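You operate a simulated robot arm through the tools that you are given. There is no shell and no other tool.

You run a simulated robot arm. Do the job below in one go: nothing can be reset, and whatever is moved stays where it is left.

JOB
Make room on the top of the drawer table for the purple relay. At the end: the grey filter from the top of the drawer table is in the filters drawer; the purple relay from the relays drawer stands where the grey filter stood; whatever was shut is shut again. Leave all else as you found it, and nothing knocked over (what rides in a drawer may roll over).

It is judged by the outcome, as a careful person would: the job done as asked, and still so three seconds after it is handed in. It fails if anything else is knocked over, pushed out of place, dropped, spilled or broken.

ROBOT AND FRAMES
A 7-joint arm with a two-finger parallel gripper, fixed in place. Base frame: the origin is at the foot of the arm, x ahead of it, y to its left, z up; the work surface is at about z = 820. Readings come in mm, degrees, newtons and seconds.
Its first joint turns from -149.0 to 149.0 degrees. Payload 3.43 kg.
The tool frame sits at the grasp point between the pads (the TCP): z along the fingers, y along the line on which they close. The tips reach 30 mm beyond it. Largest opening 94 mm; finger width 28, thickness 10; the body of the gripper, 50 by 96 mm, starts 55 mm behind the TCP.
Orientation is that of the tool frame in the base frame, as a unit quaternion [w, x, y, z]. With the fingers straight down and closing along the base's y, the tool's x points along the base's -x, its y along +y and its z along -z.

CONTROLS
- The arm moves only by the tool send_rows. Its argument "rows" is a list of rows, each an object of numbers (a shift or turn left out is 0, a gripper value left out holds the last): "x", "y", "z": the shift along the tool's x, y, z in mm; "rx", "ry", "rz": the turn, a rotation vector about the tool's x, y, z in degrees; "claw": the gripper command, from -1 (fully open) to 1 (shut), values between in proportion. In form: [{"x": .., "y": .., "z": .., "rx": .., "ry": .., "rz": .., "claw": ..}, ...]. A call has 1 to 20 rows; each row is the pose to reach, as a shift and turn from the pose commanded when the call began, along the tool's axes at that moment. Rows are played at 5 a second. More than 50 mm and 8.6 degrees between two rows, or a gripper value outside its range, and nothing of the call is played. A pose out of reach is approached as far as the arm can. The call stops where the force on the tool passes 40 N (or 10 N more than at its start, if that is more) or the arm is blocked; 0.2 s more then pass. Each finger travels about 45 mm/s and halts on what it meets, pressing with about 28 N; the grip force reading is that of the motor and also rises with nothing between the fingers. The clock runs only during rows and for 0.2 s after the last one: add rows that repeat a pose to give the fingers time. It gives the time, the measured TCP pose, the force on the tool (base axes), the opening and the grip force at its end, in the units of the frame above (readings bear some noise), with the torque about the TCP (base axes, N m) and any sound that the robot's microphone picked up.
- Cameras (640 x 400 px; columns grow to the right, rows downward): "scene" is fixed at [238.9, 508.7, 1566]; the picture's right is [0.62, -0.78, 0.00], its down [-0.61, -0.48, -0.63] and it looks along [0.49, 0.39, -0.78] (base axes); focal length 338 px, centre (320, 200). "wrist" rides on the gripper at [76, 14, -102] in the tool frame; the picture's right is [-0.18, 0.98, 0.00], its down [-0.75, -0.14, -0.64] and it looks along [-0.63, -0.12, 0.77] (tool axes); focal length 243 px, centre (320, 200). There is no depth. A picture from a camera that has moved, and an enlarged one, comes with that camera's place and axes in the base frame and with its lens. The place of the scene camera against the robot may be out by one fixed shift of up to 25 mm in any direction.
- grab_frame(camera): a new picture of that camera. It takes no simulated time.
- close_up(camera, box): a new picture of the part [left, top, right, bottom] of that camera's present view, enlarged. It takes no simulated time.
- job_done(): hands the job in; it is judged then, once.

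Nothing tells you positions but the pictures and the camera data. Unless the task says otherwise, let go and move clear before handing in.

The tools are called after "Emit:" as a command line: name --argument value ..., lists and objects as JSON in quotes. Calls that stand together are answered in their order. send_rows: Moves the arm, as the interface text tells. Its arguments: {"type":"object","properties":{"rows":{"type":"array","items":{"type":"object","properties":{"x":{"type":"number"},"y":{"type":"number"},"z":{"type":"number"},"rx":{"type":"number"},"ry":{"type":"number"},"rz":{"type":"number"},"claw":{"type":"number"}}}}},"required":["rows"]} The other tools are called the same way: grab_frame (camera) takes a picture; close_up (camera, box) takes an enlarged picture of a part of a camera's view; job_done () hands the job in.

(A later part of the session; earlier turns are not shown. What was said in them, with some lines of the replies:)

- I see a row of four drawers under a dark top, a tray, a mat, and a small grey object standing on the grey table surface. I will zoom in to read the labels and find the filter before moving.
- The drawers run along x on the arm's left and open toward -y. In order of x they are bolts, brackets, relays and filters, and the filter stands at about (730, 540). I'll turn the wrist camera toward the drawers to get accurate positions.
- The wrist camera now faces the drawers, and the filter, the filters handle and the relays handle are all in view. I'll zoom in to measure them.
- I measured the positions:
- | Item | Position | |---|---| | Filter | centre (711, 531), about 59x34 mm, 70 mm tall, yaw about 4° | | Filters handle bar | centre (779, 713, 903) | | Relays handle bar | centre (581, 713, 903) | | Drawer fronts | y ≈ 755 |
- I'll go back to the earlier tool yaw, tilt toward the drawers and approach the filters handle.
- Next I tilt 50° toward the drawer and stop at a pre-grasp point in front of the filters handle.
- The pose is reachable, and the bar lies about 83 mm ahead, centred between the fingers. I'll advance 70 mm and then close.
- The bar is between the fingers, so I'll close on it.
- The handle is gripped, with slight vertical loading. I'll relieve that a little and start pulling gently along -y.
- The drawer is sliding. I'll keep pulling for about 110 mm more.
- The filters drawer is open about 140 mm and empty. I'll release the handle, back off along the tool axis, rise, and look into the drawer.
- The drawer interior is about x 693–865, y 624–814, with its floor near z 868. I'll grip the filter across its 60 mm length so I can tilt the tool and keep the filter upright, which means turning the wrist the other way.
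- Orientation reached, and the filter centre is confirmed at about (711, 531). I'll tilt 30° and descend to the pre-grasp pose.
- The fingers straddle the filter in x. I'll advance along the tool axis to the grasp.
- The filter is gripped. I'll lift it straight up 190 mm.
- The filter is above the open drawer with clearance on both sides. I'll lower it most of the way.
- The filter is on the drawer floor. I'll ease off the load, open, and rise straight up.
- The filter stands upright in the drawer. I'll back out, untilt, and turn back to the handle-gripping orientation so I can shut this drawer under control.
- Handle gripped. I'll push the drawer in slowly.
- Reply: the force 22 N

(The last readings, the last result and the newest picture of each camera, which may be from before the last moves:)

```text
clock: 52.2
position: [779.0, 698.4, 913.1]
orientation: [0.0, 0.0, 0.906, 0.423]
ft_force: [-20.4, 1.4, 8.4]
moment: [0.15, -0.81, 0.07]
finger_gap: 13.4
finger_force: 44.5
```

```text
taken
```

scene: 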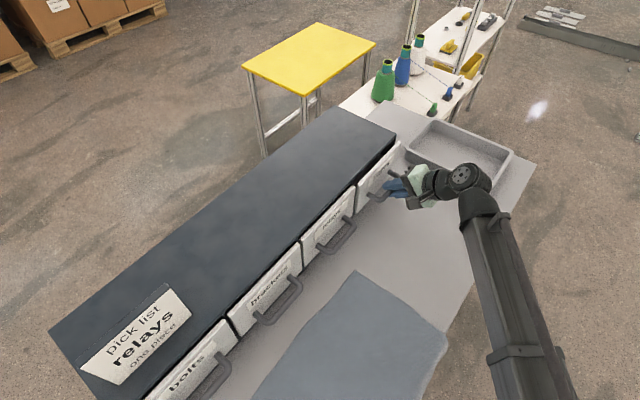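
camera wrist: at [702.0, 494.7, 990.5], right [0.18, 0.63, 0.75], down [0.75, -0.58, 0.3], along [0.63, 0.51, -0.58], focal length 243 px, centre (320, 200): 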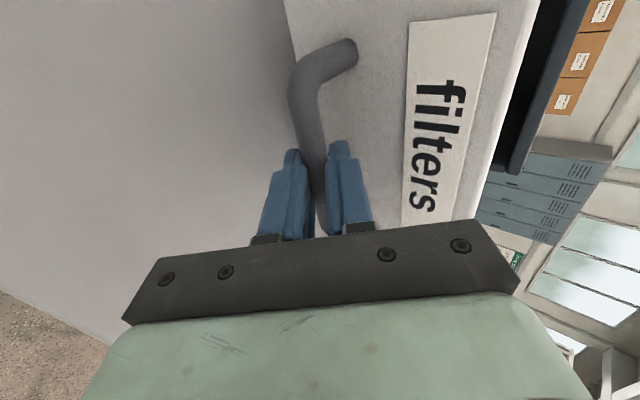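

Emit:
send_rows --rows '[{"x": 1}, {"x": 1, "y": 1.3, "z": 1.5}, {"x": 1, "y": 2.6, "z": 3}, {"x": 1, "y": 3.8, "z": 4.5}, {"x": 1, "y": 4.5, "z": 5.4}, {"x": 1, "y": 4.5, "z": 5.4}]'

Emit:
close_up --camera "scene" --box '[300, 120, 460, 240]'

```text
clock: 53.6
position: [778.1, 705.7, 913.1]
orientation: [0.0, 0.0, 0.906, 0.423]
ft_force: [-8.3, 0.2, 10.2]
moment: [0.14, -0.25, 0.73]
finger_gap: 13.7
finger_force: 45.2
```

```text
3.33 times, centred on (380, 180) of scene
camera zoom: at [238.9, 508.7, 1566.0], right [0.62, -0.78, 0.0], down [-0.61, -0.48, -0.63], along [0.49, 0.39, -0.78], focal length 1126 px, centre (120, 267)
```

zoom: 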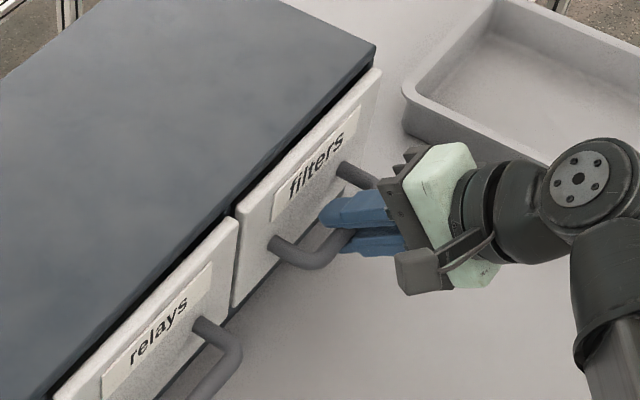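

Emit:
send_rows --rows '[{"y": 0.65, "z": 0.75}, {"y": 1.3, "z": 1.5}, {"y": 1.9, "z": 2.3}, {"y": 1.9, "z": 2.3}]'

Emit:
close_up --camera "scene" --box '[300, 120, 460, 240]'

```text
clock: 54.6
position: [778.0, 705.8, 913.8]
orientation: [0.002, 0.0, 0.907, 0.422]
ft_force: [-5.7, -27.8, 9.1]
moment: [-0.12, -0.62, 0.39]
finger_gap: 13.6
finger_force: 45.1
```

```text
3.33 times, centred on (380, 180) of scene
camera zoom: at [238.9, 508.7, 1566.0], right [0.62, -0.78, 0.0], down [-0.61, -0.48, -0.63], along [0.49, 0.39, -0.78], focal length 1126 px, centre (120, 267)
```

zoom: 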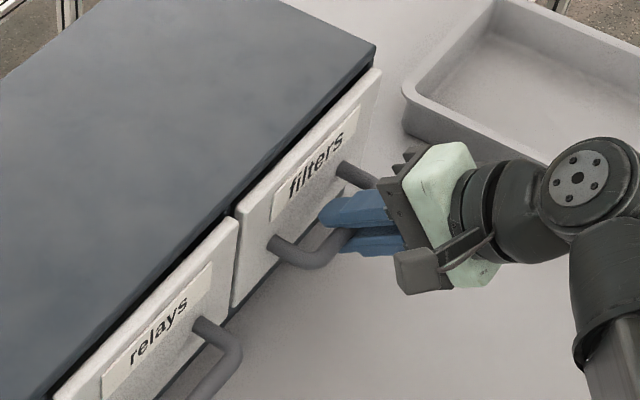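

The drawer is at its end stop, so it's shut. I'll relieve the push, open the fingers and back off.

Emit:
send_rows --rows '[{"y": -1.2, "z": -1.4}, {"y": -1.2, "z": -1.4, "claw": 0.2}, {"y": -1.2, "z": -1.4}, {"y": -1.2, "z": -1.4}, {"y": -1.2, "z": -1.4}, {"y": -1.2, "z": -15}, {"y": -1.2, "z": -30}, {"y": -1.2, "z": -45}, {"y": -1.2, "z": -60}, {"y": -1.2, "z": -71}, {"y": -1.2, "z": -71}]'

Emit:
close_up --camera "scene" --box '[260, 100, 460, 260]'

Emit:
grab_frame --camera "wrist"

```text
clock: 57.0
position: [778.6, 653.0, 958.3]
orientation: [0.0, 0.0, 0.907, 0.422]
ft_force: [-0.4, -0.5, -0.1]
moment: [0.01, -0.02, 0.0]
finger_gap: 37.6
finger_force: 0.1
```

```text
2.50 times, centred on (360, 180) of scene
camera zoom: at [238.9, 508.7, 1566.0], right [0.62, -0.78, 0.0], down [-0.61, -0.48, -0.63], along [0.49, 0.39, -0.78], focal length 845 px, centre (220, 250)
```

zoom: 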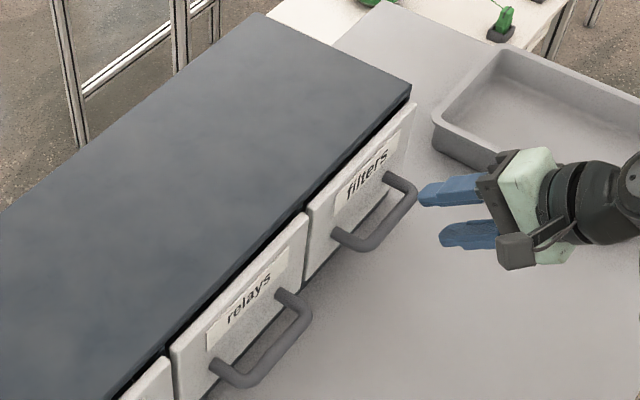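

```text
taken
camera wrist: at [702.4, 583.0, 1035.0], right [0.18, 0.63, 0.75], down [0.75, -0.58, 0.3], along [0.63, 0.51, -0.58], focal length 243 px, centre (320, 200)
```

wrist: 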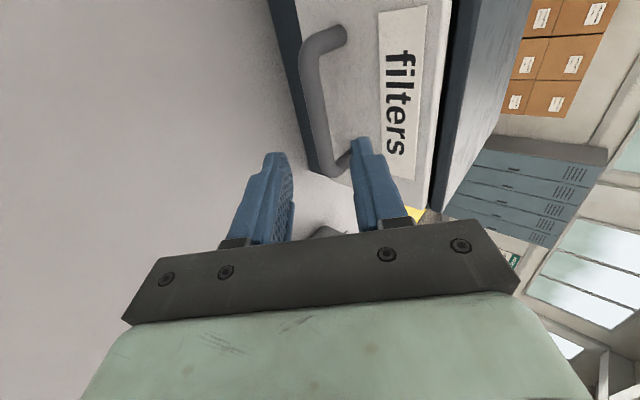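

The filters drawer is fully shut. I'll move to the front of the relays handle.

Emit:
send_rows --rows '[{"x": 0, "y": -9.6, "z": -11.5}, {"x": 30, "y": -9.6, "z": -11.5}, {"x": 60, "y": -9.6, "z": -11.5}, {"x": 90, "y": -9.6, "z": -11.5}, {"x": 120, "y": -9.6, "z": -11.5}, {"x": 150, "y": -9.6, "z": -11.5}, {"x": 180, "y": -9.6, "z": -11.5}, {"x": 197, "y": -9.6, "z": -11.5}, {"x": 197, "y": -9.6, "z": -11.5}]'

Emit:
grab_frame --camera "wrist"

Emit:
grab_frame --camera "scene"

```text
clock: 59.0
position: [580.1, 639.1, 959.3]
orientation: [0.0, 0.001, 0.906, 0.423]
ft_force: [-0.5, 0.6, 0.0]
moment: [0.0, 0.02, -0.02]
finger_gap: 37.7
finger_force: 0.2
```

```text
taken
camera wrist: at [503.5, 569.9, 1035.5], right [0.18, 0.63, 0.75], down [0.75, -0.58, 0.3], along [0.63, 0.51, -0.58], focal length 243 px, centre (320, 200)
```

wrist: 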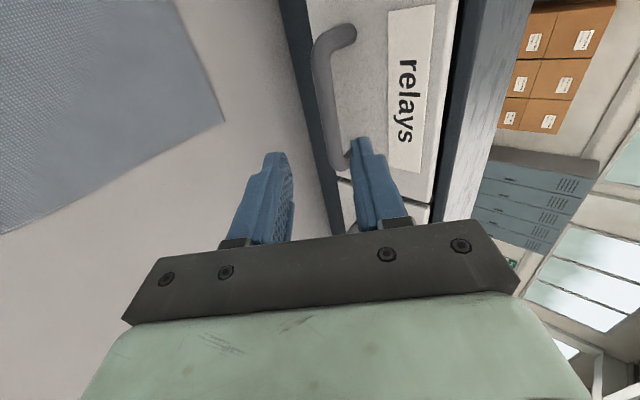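

```text
taken
```

scene: 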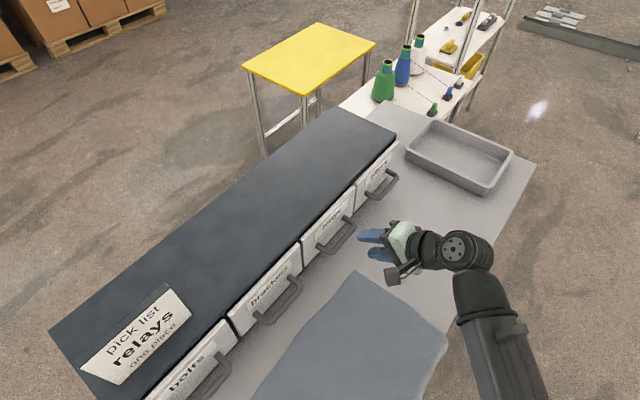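

Emit:
send_rows --rows '[{"y": 6.8}, {"y": 6.8, "z": 14}, {"y": 6.8, "z": 28}, {"y": 6.8, "z": 42}, {"y": 6.8, "z": 56}, {"y": 6.8, "z": 70}, {"y": 6.8, "z": 79}, {"y": 6.8, "z": 79}]'

Emit:
grab_frame --camera "wrist"

```text
clock: 60.8
position: [579.6, 702.6, 912.7]
orientation: [-0.001, 0.001, 0.907, 0.422]
ft_force: [0.9, -0.5, 0.1]
moment: [0.02, 0.02, -0.01]
finger_gap: 37.6
finger_force: 0.0
```

```text
taken
camera wrist: at [503.8, 634.2, 989.3], right [0.18, 0.63, 0.75], down [0.75, -0.58, 0.3], along [0.63, 0.51, -0.58], focal length 243 px, centre (320, 200)
```

wrist: 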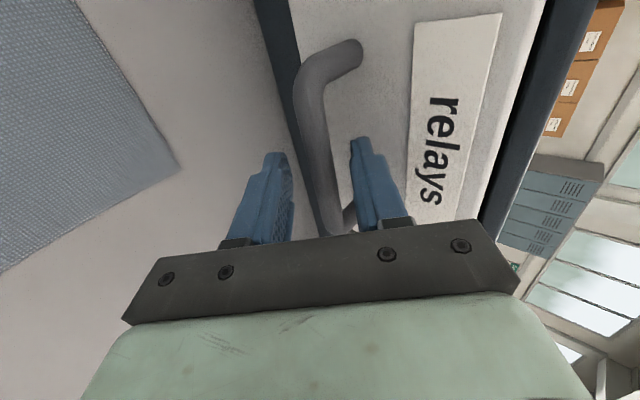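

Emit:
send_rows --rows '[{"claw": 1}, {"claw": 1}, {"claw": 1}, {"claw": 1}]'

Emit:
send_rows --rows '[{"y": -3.2, "z": -3.8}, {"y": -9.6, "z": -11.5}, {"y": -16.1, "z": -19.2}, {"y": -22.5, "z": -26.8}, {"y": -28.9, "z": -34.5}, {"y": -35.4, "z": -42.1}, {"y": -41.8, "z": -49.8}, {"y": -48.2, "z": -57.5}, {"y": -54.7, "z": -65.1}, {"y": -61.1, "z": -72.8}, {"y": -67.5, "z": -80.4}, {"y": -73.9, "z": -88.1}, {"y": -80.4, "z": -95.8}, {"y": -86.8, "z": -103.4}, {"y": -90, "z": -107.2}, {"y": -90, "z": -107.2}]'

Emit:
grab_frame --camera "scene"

Emit:
close_up --camera "scene" --box '[280, 160, 440, 280]'

```text
clock: 61.8
position: [579.9, 704.3, 913.4]
orientation: [0.001, 0.0, 0.906, 0.423]
ft_force: [1.8, 1.8, 18.4]
moment: [0.2, -0.42, 0.55]
finger_gap: 13.4
finger_force: 45.4
```

```text
clock: 64.3
position: [579.5, 596.8, 913.5]
orientation: [-0.001, -0.001, 0.905, 0.425]
ft_force: [-6.1, -0.2, 9.8]
moment: [0.11, -0.7, 0.25]
finger_gap: 13.7
finger_force: 45.3
stopped in row 12: the force on the tool passed its limit at 40 N (the readings are from after the stop); the commanded pose is now the measured one
```

```text
taken
```

scene: 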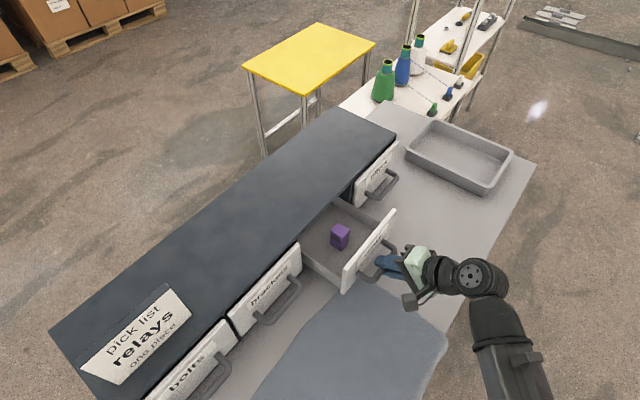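

```text
3.33 times, centred on (360, 220) of scene
camera zoom: at [238.9, 508.7, 1566.0], right [0.62, -0.78, 0.0], down [-0.61, -0.48, -0.63], along [0.49, 0.39, -0.78], focal length 1126 px, centre (187, 133)
```

zoom: 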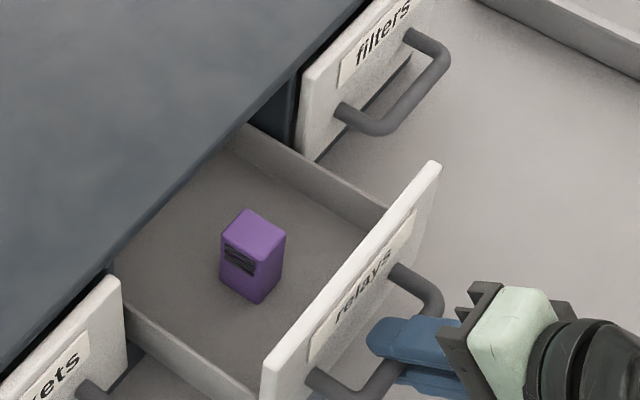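

The purple relay stands in the drawer, which opened 108 mm before the force limit stopped it. I'll check whether the filters drawer moved and what stopped this one.

Emit:
close_up --camera "scene" --box '[260, 100, 460, 260]'

Emit:
grab_frame --camera "wrist"

```text
2.50 times, centred on (360, 180) of scene
camera zoom: at [238.9, 508.7, 1566.0], right [0.62, -0.78, 0.0], down [-0.61, -0.48, -0.63], along [0.49, 0.39, -0.78], focal length 845 px, centre (220, 250)
```

zoom: 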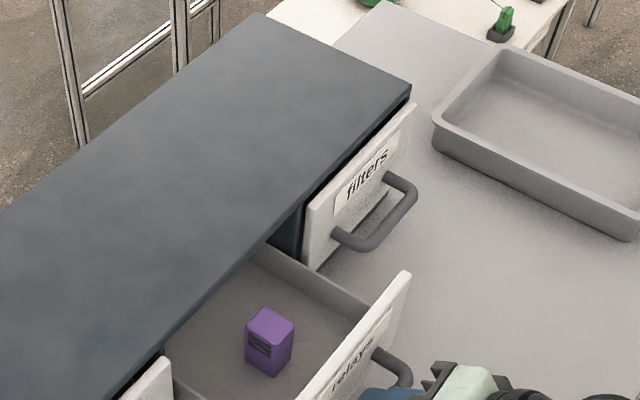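

```text
taken
camera wrist: at [504.1, 526.6, 990.5], right [0.18, 0.63, 0.76], down [0.76, -0.58, 0.3], along [0.63, 0.52, -0.58], focal length 243 px, centre (320, 200)
```

wrist: 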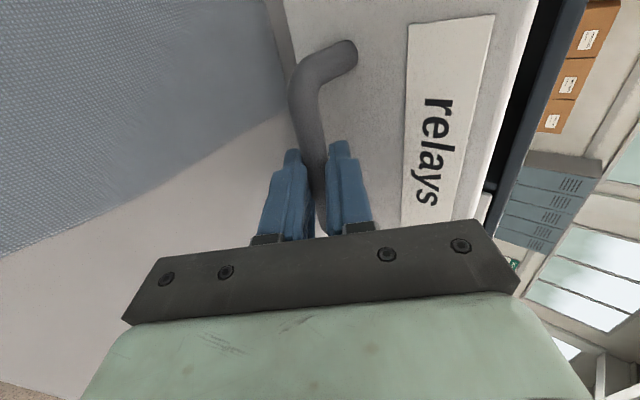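

The filters drawer is unmoved and still shut, and the relays drawer seems to be at the end of its travel. The opening is enough, so I'll release the handle, back off and look down into the drawer.

Emit:
send_rows --rows '[{"claw": 0.2}, {"claw": 0.2}, {"claw": 0.2}, {"claw": 0.2}, {"z": -12}, {"z": -26}, {"z": -40}, {"z": -54}, {"z": -68}, {"z": -80}, {"z": -80}]'

Emit:
send_rows --rows '[{"x": 0, "y": 19, "z": -18, "rx": 0}, {"x": 0, "y": 38, "z": -37, "rx": 7}, {"x": 0, "y": 57, "z": -55, "rx": 14}, {"x": 0, "y": 75, "z": -73, "rx": 21}, {"x": 0, "y": 90, "z": -90, "rx": 28}, {"x": 0, "y": 105, "z": -105, "rx": 35}, {"x": 0, "y": 113, "z": -121, "rx": 42.5}, {"x": 0, "y": 113.5, "z": -121.4, "rx": 50}, {"x": 0, "y": 113.5, "z": -121.4, "rx": 50}]'

Emit:
send_rows --rows '[{"rz": 7.5}, {"rz": 15}, {"rz": 22.5}, {"rz": 30}, {"rz": 37.5}, {"rz": 45}, {"rz": 52.5}, {"rz": 60}, {"rz": 67.5}, {"rz": 75}, {"rz": 82.5}, {"rz": 90, "claw": -0.4}, {"rz": 90}, {"rz": 90}]'

Emit:
grab_frame --camera "wrist"

Emit:
grab_frame --camera "scene"

```text
clock: 66.7
position: [581.1, 535.6, 964.0]
orientation: [-0.001, 0.0, 0.906, 0.423]
ft_force: [0.5, 0.5, -0.3]
moment: [-0.03, 0.01, -0.02]
finger_gap: 37.7
finger_force: 0.0
```

```text
clock: 68.7
position: [580.7, 513.2, 1129.5]
orientation: [-0.001, 0.0, 1.0, 0.001]
ft_force: [0.4, -1.5, -0.1]
moment: [-0.03, 0.0, -0.02]
finger_gap: 38.0
finger_force: 0.1
```

```text
clock: 71.7
position: [582.4, 513.7, 1129.7]
orientation: [-0.002, 0.706, 0.708, 0.001]
ft_force: [-0.1, -0.4, -0.8]
moment: [0.0, -0.02, -0.02]
finger_gap: 65.9
finger_force: 0.0
```

```text
taken
camera wrist: at [596.2, 590.1, 1231.8], right [0.98, -0.18, 0.0], down [-0.14, -0.76, 0.64], along [-0.12, -0.63, -0.77], focal length 243 px, centre (320, 200)
```

wrist: 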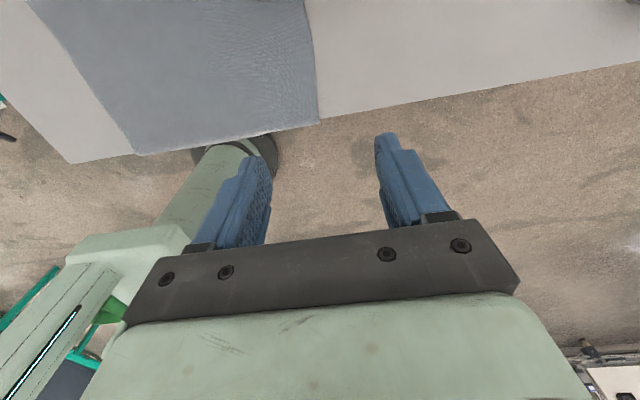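

```text
taken
```

scene: 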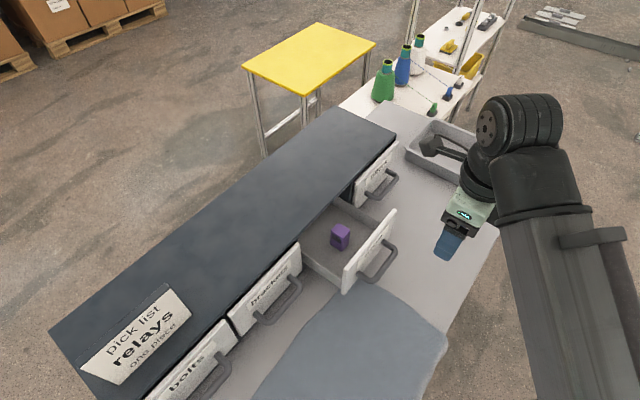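

Emit:
close_up --camera "scene" --box '[240, 200, 480, 400]'

```text
2.00 times, centred on (360, 300) of scene
camera zoom: at [238.9, 508.7, 1566.0], right [0.62, -0.78, 0.0], down [-0.61, -0.48, -0.63], along [0.49, 0.39, -0.78], focal length 676 px, centre (240, 0)
```

zoom: 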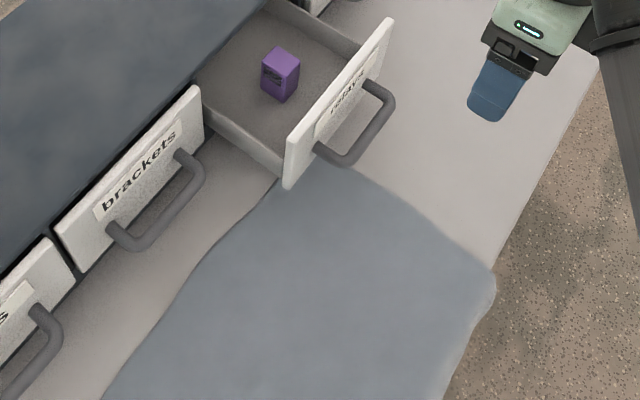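

The mat is unchanged. I'll move above the relays drawer with a 20° tilt to locate the relay with the wrist camera.

Emit:
send_rows --rows '[{"x": 22, "z": 5, "ry": 2.5}, {"x": 44, "z": 10, "ry": 5}, {"x": 66, "z": 15, "ry": 7.5}, {"x": 88, "z": 20, "ry": 10}, {"x": 110, "z": 25, "ry": 12.5}, {"x": 132, "z": 30, "ry": 15}, {"x": 154, "z": 35, "ry": 17.5}, {"x": 176, "z": 45, "ry": 20}, {"x": 176, "z": 45, "ry": 20}, {"x": 176, "z": 45, "ry": 20}]'

Emit:
grab_frame --camera "wrist"

Emit:
close_up --camera "wrist" --box '[240, 60, 400, 160]'

```text
clock: 73.9
position: [580.8, 691.6, 1085.5]
orientation: [-0.125, 0.696, 0.696, 0.123]
ft_force: [-1.2, 0.5, -0.9]
moment: [0.01, 0.01, 0.0]
finger_gap: 65.8
finger_force: 0.0
```

```text
taken
camera wrist: at [596.1, 727.0, 1207.1], right [0.98, -0.17, -0.07], down [-0.14, -0.93, 0.34], along [-0.12, -0.33, -0.94], focal length 243 px, centre (320, 200)
```

wrist: 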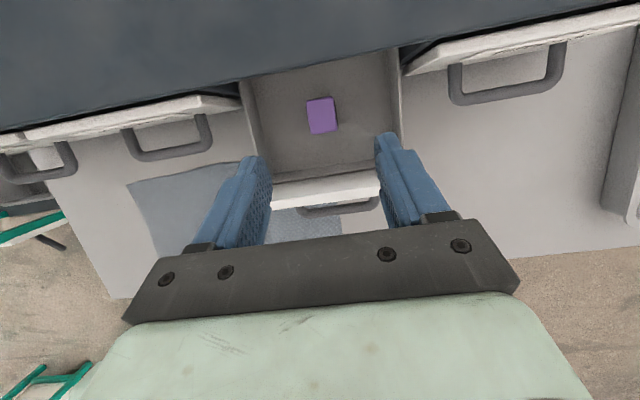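

```text
4.00 times, centred on (320, 110) of wrist
camera zoom: at [596.1, 727.0, 1207.1], right [0.98, -0.17, -0.07], down [-0.14, -0.93, 0.34], along [-0.12, -0.33, -0.94], focal length 970 px, centre (320, 560)
```

zoom: 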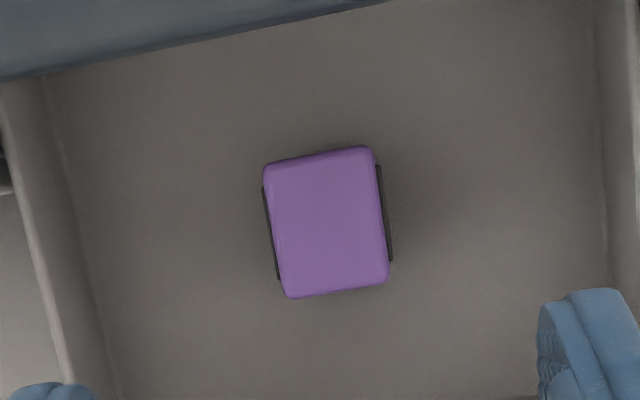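

The relay measures about 29 x 34 mm with yaw near 0, centred at about (579.5, 724), and its top is near z 929. I'll check the drawer-front clearance before descending.

Emit:
close_up --camera "wrist" --box '[240, 130, 400, 230]'

```text
4.00 times, centred on (320, 180) of wrist
camera zoom: at [596.1, 727.0, 1207.1], right [0.98, -0.17, -0.07], down [-0.14, -0.93, 0.34], along [-0.12, -0.33, -0.94], focal length 970 px, centre (320, 280)
```

zoom: 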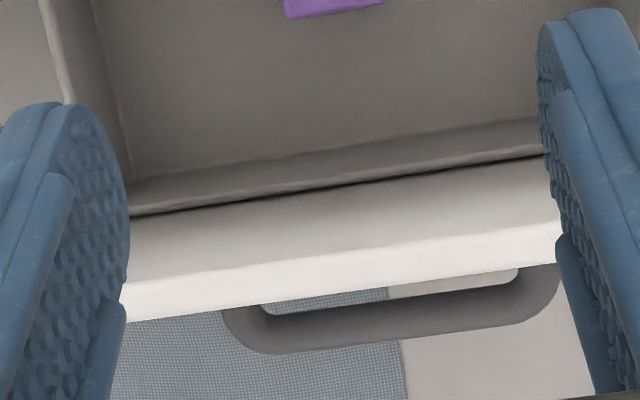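

Clearance is fine. I'll move over the relay and descend to just above it.

Emit:
send_rows --rows '[{"x": 14.3, "y": -0.7, "z": 5.2}, {"x": 28.6, "y": -1.3, "z": 10.4}, {"x": 21.8, "y": -1.3, "z": 29.2}, {"x": 14.9, "y": -1.3, "z": 48}, {"x": 8.1, "y": -1.3, "z": 66.8}, {"x": 1.2, "y": -1.3, "z": 85.6}, {"x": -5.6, "y": -1.3, "z": 104.4}, {"x": -12.4, "y": -1.3, "z": 123.2}, {"x": -17, "y": -1.3, "z": 135.4}, {"x": -17, "y": -1.3, "z": 135.4}]'

Emit:
grab_frame --camera "wrist"

Emit:
close_up --camera "scene" --box '[260, 120, 460, 300]'

```text
clock: 76.1
position: [579.6, 720.5, 952.2]
orientation: [-0.124, 0.696, 0.696, 0.124]
ft_force: [-0.4, -0.3, -0.5]
moment: [-0.03, 0.0, 0.02]
finger_gap: 65.7
finger_force: 0.0
```

```text
taken
camera wrist: at [595.1, 756.6, 1074.2], right [0.98, -0.17, -0.07], down [-0.14, -0.93, 0.34], along [-0.12, -0.33, -0.94], focal length 243 px, centre (320, 200)
```

wrist: 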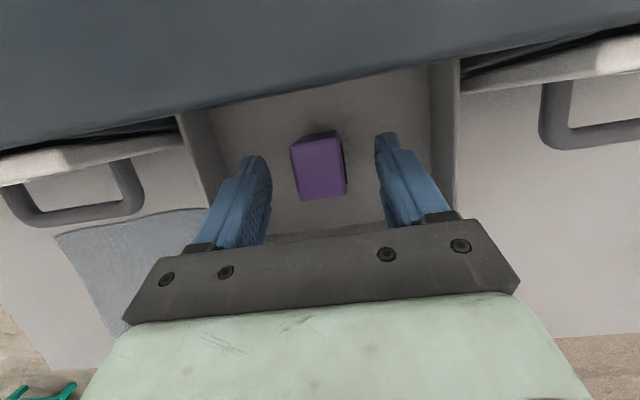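

```text
2.22 times, centred on (360, 210) of scene
camera zoom: at [238.9, 508.7, 1566.0], right [0.62, -0.78, 0.0], down [-0.61, -0.48, -0.63], along [0.49, 0.39, -0.78], focal length 751 px, centre (231, 178)
```

zoom: 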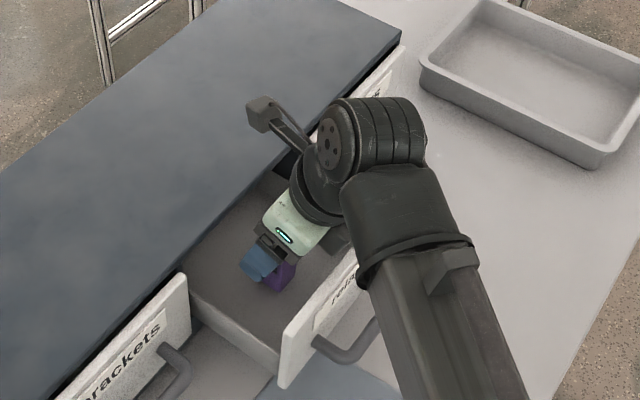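

Emit:
send_rows --rows '[{"x": -2.5, "z": 9.5}, {"x": -6, "z": 19}, {"x": -9, "z": 28}, {"x": -11.2, "z": 35.3}, {"x": -11.2, "z": 35.3}]'

Emit:
grab_frame --camera "wrist"

```text
clock: 77.3
position: [579.3, 722.3, 915.3]
orientation: [-0.124, 0.696, 0.697, 0.123]
ft_force: [-0.4, 0.2, -0.4]
moment: [-0.01, 0.03, -0.03]
finger_gap: 65.7
finger_force: 0.0
```

```text
taken
camera wrist: at [594.2, 758.8, 1037.3], right [0.98, -0.17, -0.07], down [-0.14, -0.93, 0.34], along [-0.12, -0.33, -0.94], focal length 243 px, centre (320, 200)
```

wrist: 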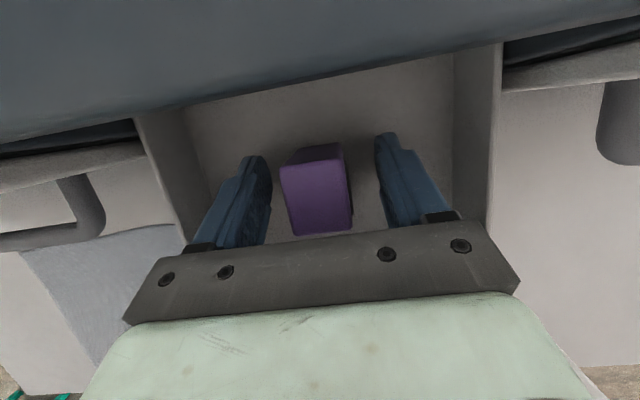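

Emit:
send_rows --rows '[{"y": -0.5, "claw": 1}, {"y": -0.5}, {"y": -0.5}, {"y": -0.5}, {"y": -0.5}, {"y": -0.5}]'

Emit:
grab_frame --camera "wrist"

```text
clock: 78.7
position: [578.9, 722.4, 914.6]
orientation: [-0.125, 0.696, 0.696, 0.124]
ft_force: [-0.4, 0.4, -0.2]
moment: [0.01, 0.01, 0.0]
finger_gap: 33.9
finger_force: 28.0
```

```text
taken
camera wrist: at [593.6, 759.1, 1037.0], right [0.98, -0.17, -0.07], down [-0.14, -0.93, 0.34], along [-0.12, -0.33, -0.94], focal length 243 px, centre (320, 200)
```

wrist: 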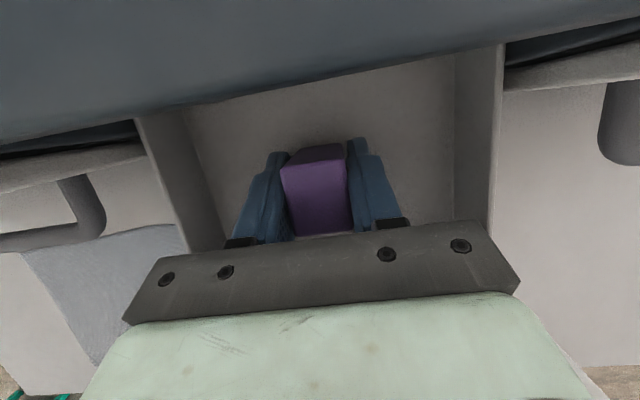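

The relay is gripped. I'll lift it straight up.

Emit:
send_rows --rows '[{"x": 1.7, "z": -4.7}, {"x": 6.8, "z": -18.8}, {"x": 13.7, "z": -37.6}, {"x": 20.5, "z": -56.4}, {"x": 27.4, "z": -75.2}, {"x": 34.2, "z": -94}, {"x": 41, "z": -112.8}, {"x": 47.9, "z": -131.6}, {"x": 53, "z": -145.7}, {"x": 53, "z": -145.7}]'

Emit:
send_rows --rows '[{"x": -16, "y": 0, "z": -5.8}, {"x": -34, "y": 6, "z": -12.5}, {"x": -52, "y": 20, "z": -19}, {"x": -71, "y": 38, "z": -26}, {"x": -90, "y": 56, "z": -32.8}, {"x": -109, "y": 74, "z": -39.7}, {"x": -128, "y": 92, "z": -46.6}, {"x": -147, "y": 110, "z": -53.5}, {"x": -165, "y": 124, "z": -60}, {"x": -181.4, "y": 132, "z": -66}, {"x": -181.4, "y": 132, "z": -66}]'

Emit:
grab_frame --camera "wrist"

Emit:
grab_frame --camera "scene"

```text
clock: 80.9
position: [579.7, 722.2, 1071.3]
orientation: [-0.124, 0.696, 0.696, 0.123]
ft_force: [0.3, -0.2, -1.6]
moment: [-0.02, 0.0, 0.02]
finger_gap: 33.8
finger_force: 27.9
```

```text
clock: 83.3
position: [711.3, 529.7, 1068.9]
orientation: [-0.125, 0.696, 0.697, 0.123]
ft_force: [0.4, 0.2, 0.0]
moment: [-0.04, 0.01, -0.02]
finger_gap: 33.8
finger_force: 28.2
```

```text
taken
camera wrist: at [726.5, 564.9, 1191.3], right [0.98, -0.17, -0.07], down [-0.14, -0.93, 0.34], along [-0.12, -0.33, -0.94], focal length 243 px, centre (320, 200)
```

wrist: 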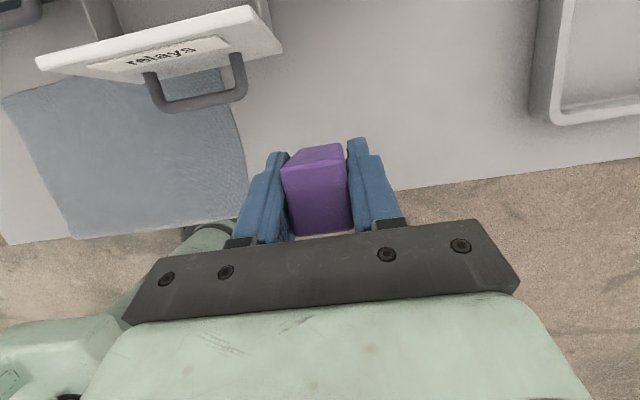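

```text
taken
```

scene: 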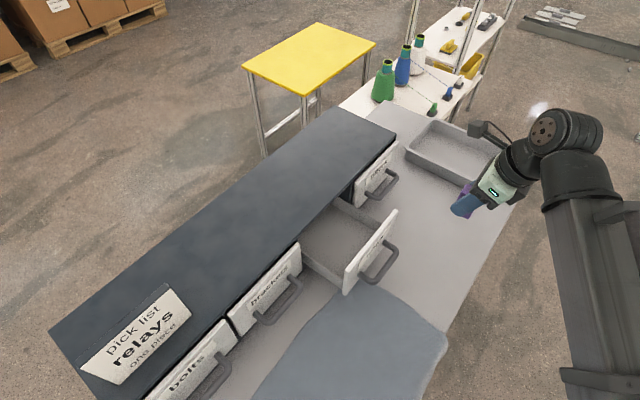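

Emit:
send_rows --rows '[{"x": -6.8, "z": 18.8}, {"x": -13.7, "z": 37.6}, {"x": -20.5, "z": 56.4}, {"x": -27.4, "z": 75.2}, {"x": -34.2, "z": 94}, {"x": -41, "z": 112.8}, {"x": -47.9, "z": 131.6}, {"x": -54.7, "z": 150.4}, {"x": -61.6, "z": 169.1}, {"x": -65, "z": 178.5}, {"x": -67.7, "z": 186}, {"x": -67.7, "z": 186}]'

Emit:
grab_frame --camera "wrist"

Emit:
close_up --camera "scene" --box '[380, 180, 520, 290]'

```text
clock: 85.9
position: [709.9, 530.7, 871.5]
orientation: [-0.125, 0.696, 0.696, 0.123]
ft_force: [-0.5, 0.0, -1.3]
moment: [-0.01, -0.03, 0.01]
finger_gap: 33.8
finger_force: 28.3
```

```text
taken
camera wrist: at [725.2, 566.8, 993.4], right [0.98, -0.17, -0.07], down [-0.14, -0.93, 0.34], along [-0.12, -0.33, -0.94], focal length 243 px, centre (320, 200)
```

wrist: 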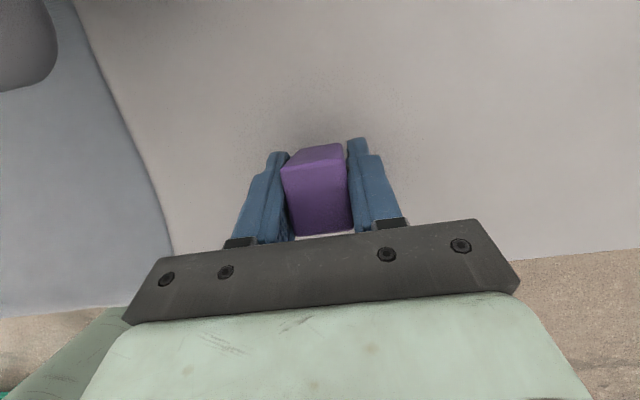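

```text
3.64 times, centred on (450, 235) of scene
camera zoom: at [238.9, 508.7, 1566.0], right [0.62, -0.78, 0.0], down [-0.61, -0.48, -0.63], along [0.49, 0.39, -0.78], focal length 1228 px, centre (-153, 73)
```

zoom: 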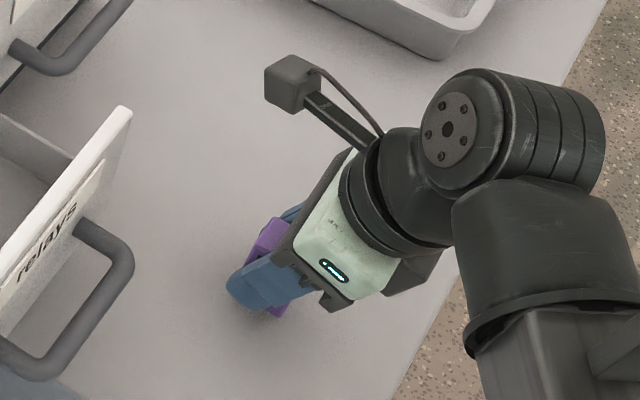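

Emit:
send_rows --rows '[{"x": -2.4, "y": 0.5, "z": 2.3}, {"x": -3.4, "y": 1, "z": 5}, {"x": -4.5, "y": 1, "z": 8}, {"x": -4.5, "y": 1, "z": 8}]'

Emit:
send_rows --rows '[{"x": -0.35, "z": 0.95}, {"x": -0.7, "z": 1.9}, {"x": -0.7, "z": 1.9}]'

```text
clock: 86.9
position: [712.4, 529.0, 861.6]
orientation: [-0.125, 0.696, 0.696, 0.123]
ft_force: [0.2, -0.2, -0.3]
moment: [-0.02, 0.01, -0.01]
finger_gap: 33.6
finger_force: 28.4
```

```text
clock: 87.7
position: [712.3, 528.7, 861.2]
orientation: [-0.125, 0.696, 0.696, 0.124]
ft_force: [0.1, 0.5, 13.6]
moment: [-0.02, -0.08, -0.03]
finger_gap: 33.5
finger_force: 28.0
```

The relay touches the table. I'll ease off, release and look.

Emit:
send_rows --rows '[{"x": 0.4, "z": -1.1}, {"x": 0.4, "z": -1.1, "claw": -0.3}, {"x": 0.4, "z": -1.1}, {"x": 0.4, "z": -1.1}, {"x": 0.4, "z": -1.1}]'

Emit:
grab_frame --camera "wrist"

```text
clock: 88.9
position: [713.8, 528.7, 859.9]
orientation: [-0.124, 0.697, 0.695, 0.123]
ft_force: [0.4, 0.2, -0.4]
moment: [0.0, -0.01, 0.04]
finger_gap: 61.0
finger_force: 0.1
```

```text
taken
camera wrist: at [726.7, 564.4, 982.9], right [0.98, -0.17, -0.07], down [-0.14, -0.93, 0.34], along [-0.12, -0.33, -0.94], focal length 243 px, centre (320, 200)
```

wrist: 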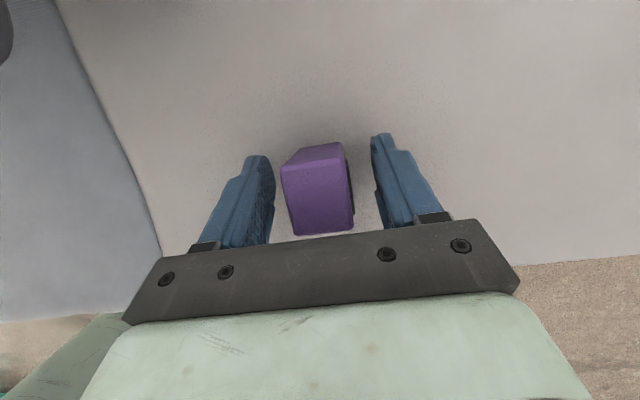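

Emit:
send_rows --rows '[{"x": 1.7, "z": -4.7}, {"x": 6.8, "z": -18.8}, {"x": 13.7, "z": -37.6}, {"x": 20.5, "z": -56.4}, {"x": 27.4, "z": -75.2}, {"x": 34.2, "z": -94}, {"x": 41, "z": -112.8}, {"x": 47.9, "z": -131.6}, {"x": 54.7, "z": -150.4}, {"x": 61.5, "z": -169.2}, {"x": 68.4, "z": -188}, {"x": 75.2, "z": -206.7}, {"x": 75.2, "z": -206.7}]'

Emit:
grab_frame --camera "wrist"

Emit:
grab_frame --camera "scene"

Emit:
close_up --camera "scene" --box '[380, 200, 500, 290]'

```text
clock: 91.7
position: [712.6, 528.7, 1081.6]
orientation: [-0.125, 0.696, 0.696, 0.123]
ft_force: [-0.2, -0.5, -0.8]
moment: [0.02, -0.02, 0.05]
finger_gap: 61.0
finger_force: 0.1
```

```text
taken
camera wrist: at [726.9, 564.8, 1203.9], right [0.98, -0.17, -0.07], down [-0.14, -0.93, 0.34], along [-0.12, -0.33, -0.94], focal length 243 px, centre (320, 200)
```

wrist: 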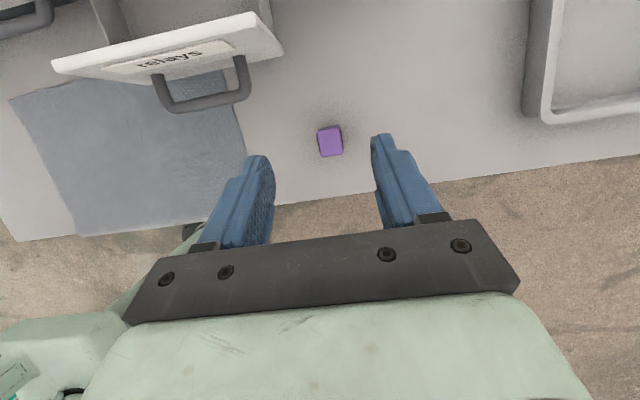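

```text
taken
```

scene: 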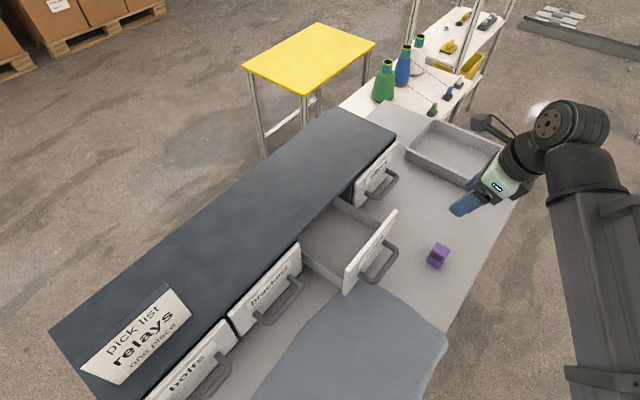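

```text
4.44 times, centred on (440, 245) of scene
camera zoom: at [238.9, 508.7, 1566.0], right [0.62, -0.78, 0.0], down [-0.61, -0.48, -0.63], along [0.49, 0.39, -0.78], focal length 1501 px, centre (-213, 0)
```

zoom: 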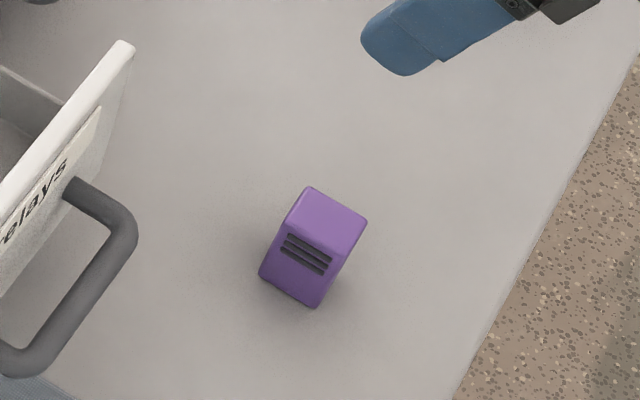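

The relay stands upright at the filter's old spot, about (711, 529). Next I go back to the relays handle to shut that drawer.

Emit:
send_rows --rows '[{"x": -0.3, "y": -16.5, "z": -6.1, "ry": -2.5}, {"x": -0.6, "y": -33, "z": -12.2, "ry": -5}, {"x": -0.9, "y": -49.5, "z": -18.3, "ry": -7.5}, {"x": -1.2, "y": -66, "z": -24.4, "ry": -10}, {"x": -1.5, "y": -82.5, "z": -30.5, "ry": -12.5}, {"x": -1.8, "y": -99, "z": -36.6, "ry": -15}, {"x": -2.1, "y": -115.5, "z": -42.7, "ry": -17.5}, {"x": -2.5, "y": -131.6, "z": -48.8, "ry": -20}, {"x": -2.5, "y": -131.6, "z": -48.8, "ry": -20}]'

Emit:
send_rows --rows '[{"rz": -7.5}, {"rz": -15}, {"rz": -22.5}, {"rz": -30}, {"rz": -37.5}, {"rz": -45}, {"rz": -52.5}, {"rz": -60}, {"rz": -67.5}, {"rz": -75}, {"rz": -82.5}, {"rz": -90, "claw": 0.2}, {"rz": -90}, {"rz": -90}]'

```text
clock: 93.7
position: [579.7, 506.9, 1126.9]
orientation: [-0.002, 0.707, 0.707, 0.0]
ft_force: [0.5, 0.5, 0.0]
moment: [-0.01, 0.0, 0.01]
finger_gap: 61.1
finger_force: 0.1
```

```text
clock: 96.7
position: [581.6, 507.2, 1126.6]
orientation: [-0.001, -0.001, 1.0, 0.002]
ft_force: [0.8, -0.3, 0.9]
moment: [0.02, 0.01, -0.05]
finger_gap: 37.5
finger_force: 0.0
```

Emit:
send_rows --rows '[{"x": 0, "y": 3.5, "z": 20, "rx": -6.25}, {"x": 0, "y": 7, "z": 40, "rx": -12.5}, {"x": 0.5, "y": 10.5, "z": 60, "rx": -18.75}, {"x": 0.5, "y": 14, "z": 80, "rx": -25}, {"x": 1, "y": 17.5, "z": 100, "rx": -31.25}, {"x": 1, "y": 21, "z": 120, "rx": -37.5}, {"x": 1, "y": 24.5, "z": 141, "rx": -43.75}, {"x": 1, "y": 28, "z": 162.6, "rx": -50}, {"x": 1, "y": 28, "z": 162.6, "rx": -50}, {"x": 1, "y": 28, "z": 162.6, "rx": -50}]'

Emit:
grab_frame --camera "wrist"

```text
clock: 98.9
position: [580.1, 537.9, 965.9]
orientation: [-0.001, 0.0, 0.906, 0.424]
ft_force: [-0.2, -0.7, -0.4]
moment: [0.0, 0.01, 0.0]
finger_gap: 37.4
finger_force: 0.0
```

```text
taken
camera wrist: at [504.0, 468.3, 1040.7], right [0.19, 0.63, 0.76], down [0.75, -0.58, 0.3], along [0.63, 0.51, -0.58], focal length 243 px, centre (320, 200)
```

wrist: 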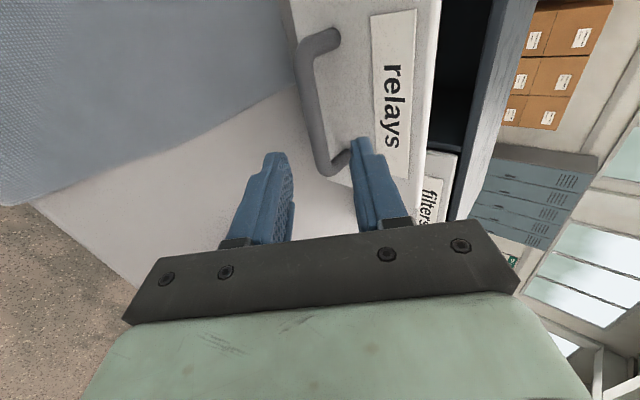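

Emit:
send_rows --rows '[{"y": -1.5}, {"y": -1.5, "z": 14}, {"y": -1.5, "z": 28}, {"y": -1.5, "z": 42}, {"y": -1.5, "z": 56}, {"y": -1.5, "z": 70}, {"y": -1.5, "z": 78.5}, {"y": -1.5, "z": 78.5}]'

Emit:
send_rows --rows '[{"claw": 1}, {"claw": 1}, {"claw": 1}, {"claw": 1}]'

Emit:
grab_frame --camera "wrist"

```text
clock: 100.7
position: [580.4, 595.9, 910.8]
orientation: [-0.001, 0.0, 0.906, 0.424]
ft_force: [0.4, -0.9, 0.0]
moment: [-0.01, 0.01, 0.01]
finger_gap: 37.7
finger_force: 0.1
```

```text
clock: 101.7
position: [578.2, 595.7, 912.1]
orientation: [-0.001, 0.0, 0.906, 0.423]
ft_force: [-1.1, 0.9, -3.3]
moment: [0.03, -0.71, 0.65]
finger_gap: 13.5
finger_force: 45.4
```

```text
taken
camera wrist: at [503.3, 526.7, 988.0], right [0.18, 0.63, 0.75], down [0.76, -0.58, 0.3], along [0.63, 0.51, -0.58], focal length 243 px, centre (320, 200)
```

wrist: 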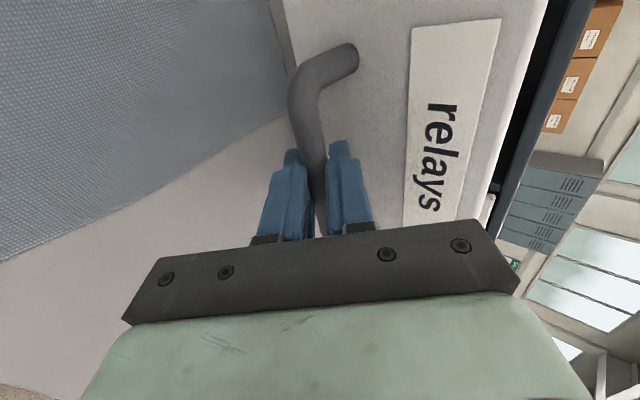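

Emit:
send_rows --rows '[{"y": 3.2, "z": 3.8}, {"y": 9.6, "z": 11.5}, {"y": 16.1, "z": 19.2}, {"y": 22.5, "z": 26.8}, {"y": 28.9, "z": 34.5}, {"y": 35.4, "z": 42.1}, {"y": 41.8, "z": 49.8}, {"y": 48.2, "z": 57.5}, {"y": 54.7, "z": 65.1}, {"y": 61.1, "z": 72.8}, {"y": 65, "z": 77.4}, {"y": 67.5, "z": 80.4}, {"y": 67.5, "z": 80.4}]'

Emit:
grab_frame --camera "scene"

```text
clock: 104.5
position: [579.9, 701.5, 911.8]
orientation: [-0.002, 0.0, 0.906, 0.423]
ft_force: [-3.2, 1.1, -31.3]
moment: [-0.17, -0.29, 0.98]
finger_gap: 13.6
finger_force: 45.1
```

```text
taken
```

scene: 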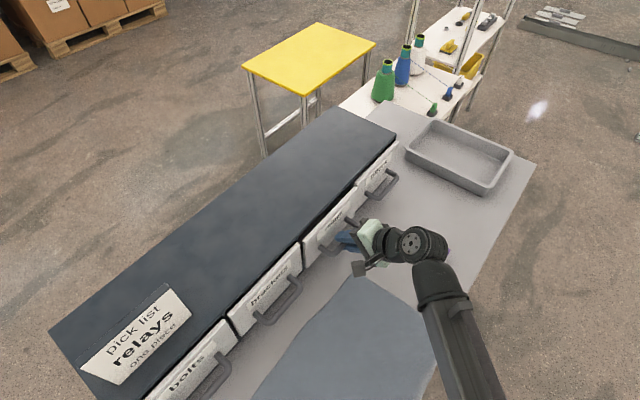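

Emit:
send_rows --rows '[{"y": -0.8, "z": 0.7}, {"y": -1.5, "z": 1.3}, {"y": -0.3, "z": 2.7}, {"y": 0.7, "z": 4}, {"y": 0.7, "z": 4}]'

```text
clock: 105.7
position: [578.6, 705.5, 911.8]
orientation: [0.0, 0.0, 0.905, 0.426]
ft_force: [-5.4, 1.8, 5.7]
moment: [0.06, -0.18, 1.04]
finger_gap: 13.5
finger_force: 45.2
```

Emit:
send_rows --rows '[{"y": 0.65, "z": 0.75}, {"y": 1.3, "z": 1.5}, {"y": 1.9, "z": 2.3}, {"y": 1.9, "z": 2.3}]'

Emit:
close_up --camera "scene" --box '[260, 120, 460, 280]'

```text
clock: 106.7
position: [581.0, 708.5, 912.7]
orientation: [-0.001, 0.0, 0.905, 0.425]
ft_force: [-6.4, 1.3, 17.1]
moment: [0.12, -0.62, 0.52]
finger_gap: 13.4
finger_force: 45.2
```

```text
2.50 times, centred on (360, 200) of scene
camera zoom: at [238.9, 508.7, 1566.0], right [0.62, -0.78, 0.0], down [-0.61, -0.48, -0.63], along [0.49, 0.39, -0.78], focal length 845 px, centre (220, 200)
```

zoom: 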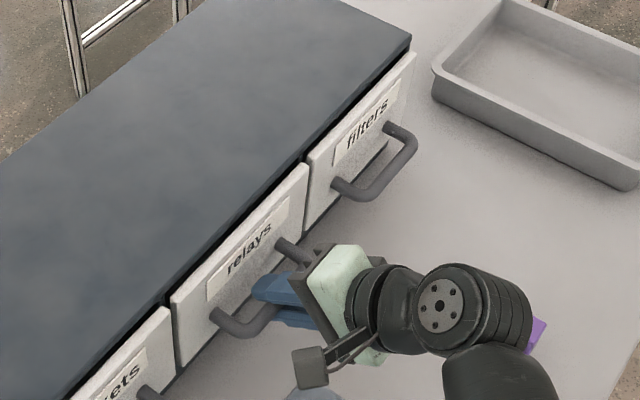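

Emit:
send_rows --rows '[{"y": 0.3, "z": 1.3}, {"y": 0.9, "z": 2.1}, {"y": 1.5, "z": 2.9}, {"y": 1.5, "z": 2.9}]'

Emit:
close_up --camera "scene" --box '[260, 120, 460, 280]'

```text
clock: 107.6
position: [580.5, 707.6, 912.0]
orientation: [0.0, -0.001, 0.905, 0.425]
ft_force: [-3.1, -11.4, 12.6]
moment: [0.09, -0.44, 0.59]
finger_gap: 13.4
finger_force: 45.0
stopped in row 4: the force on the tool passed its limit at 41 N (the readings are from after the stop); the commanded pose is now the measured one
```

```text
2.50 times, centred on (360, 200) of scene
camera zoom: at [238.9, 508.7, 1566.0], right [0.62, -0.78, 0.0], down [-0.61, -0.48, -0.63], along [0.49, 0.39, -0.78], focal length 845 px, centre (220, 200)
```

zoom: 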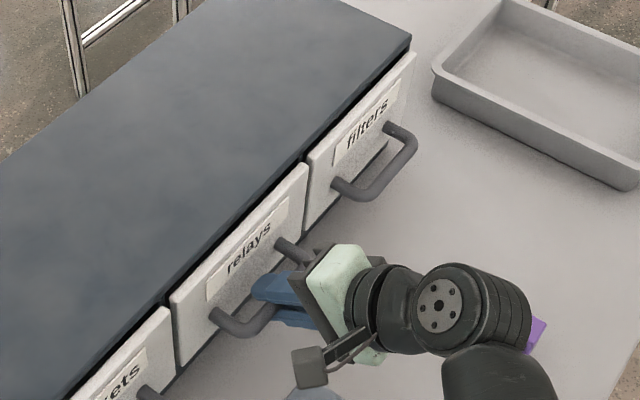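

The relays drawer is at its end stop. I'll release and back off.

Emit:
send_rows --rows '[{"claw": 0.2}, {"claw": 0.2}, {"claw": 0.2}, {"claw": 0.2}, {"z": -12}, {"z": -26}, {"z": -40}, {"z": -54}, {"z": -68}, {"z": -80}, {"z": -80}]'

Emit:
send_rows --rows '[{"y": 20, "z": -18}, {"y": 40, "z": -36, "rx": 7}, {"y": 60, "z": -54, "rx": 14}, {"y": 68, "z": -80, "rx": 21}, {"y": 76, "z": -106, "rx": 28}, {"y": 76, "z": -130, "rx": 35}, {"y": 76, "z": -155, "rx": 42}, {"y": 70, "z": -180, "rx": 50}, {"y": 70, "z": -180, "rx": 50}]'

Emit:
grab_frame --camera "scene"

Emit:
close_up --camera "scene" --box '[260, 120, 460, 280]'

Emit:
grab_frame --camera "wrist"

```text
clock: 110.0
position: [579.9, 647.9, 961.0]
orientation: [-0.001, 0.001, 0.906, 0.424]
ft_force: [0.0, -0.7, -0.3]
moment: [0.0, -0.01, 0.0]
finger_gap: 37.6
finger_force: 0.0
```

```text
clock: 112.0
position: [579.0, 553.7, 1131.0]
orientation: [-0.001, 0.0, 1.0, 0.0]
ft_force: [-0.2, -0.7, 0.2]
moment: [-0.01, -0.02, -0.02]
finger_gap: 37.3
finger_force: 0.0
```

```text
taken
```

scene: 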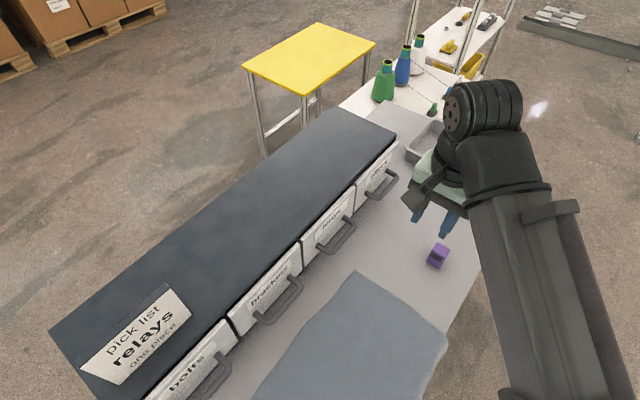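

```text
2.50 times, centred on (360, 200) of scene
camera zoom: at [238.9, 508.7, 1566.0], right [0.62, -0.78, 0.0], down [-0.61, -0.48, -0.63], along [0.49, 0.39, -0.78], focal length 845 px, centre (220, 200)
```

zoom: 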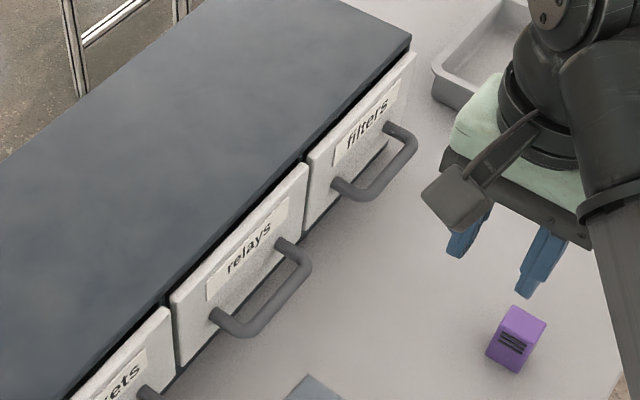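

```text
taken
camera wrist: at [504.0, 568.4, 1233.4], right [0.18, 0.98, 0.0], down [0.75, -0.14, 0.64], along [0.63, -0.12, -0.77], focal length 243 px, centre (320, 200)
```

wrist: 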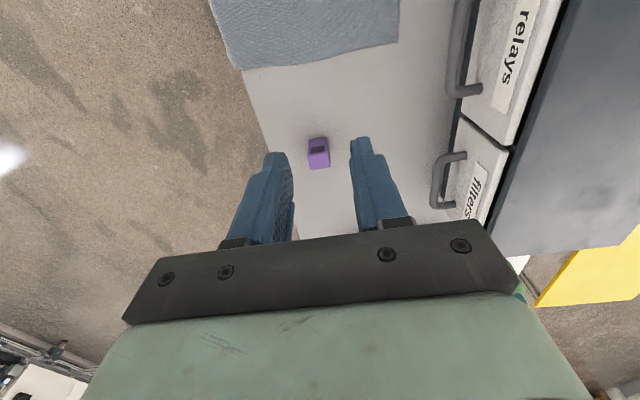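

Both drawers are flush and shut, the purple relay stands where the filter stood, and the arm is clear. I'm handing the job in.

Emit:
job_done

```text
The job is handed in.
```

The job is done and handed in. The grey filter is in the filters drawer, and the purple relay is standing where the filter stood. The result of the judging hasn't come back.

- **Filter:** it was standing upright on the drawer floor when I let go. I couldn't see it after shutting the drawer.
- **Relay:** it is upright at about (711, 529), within a few millimetres of the filter's old spot.
- **Drawers:** both were pushed in until they hit their end stops, and they look flush in the last pictures.
- **Everything else:** the pictures show nothing knocked over or moved. The arm has let go and is clear.

The relays drawer stopped at about 108 mm when the pull force reached its limit. I took that as the end of its travel and did not force it further.
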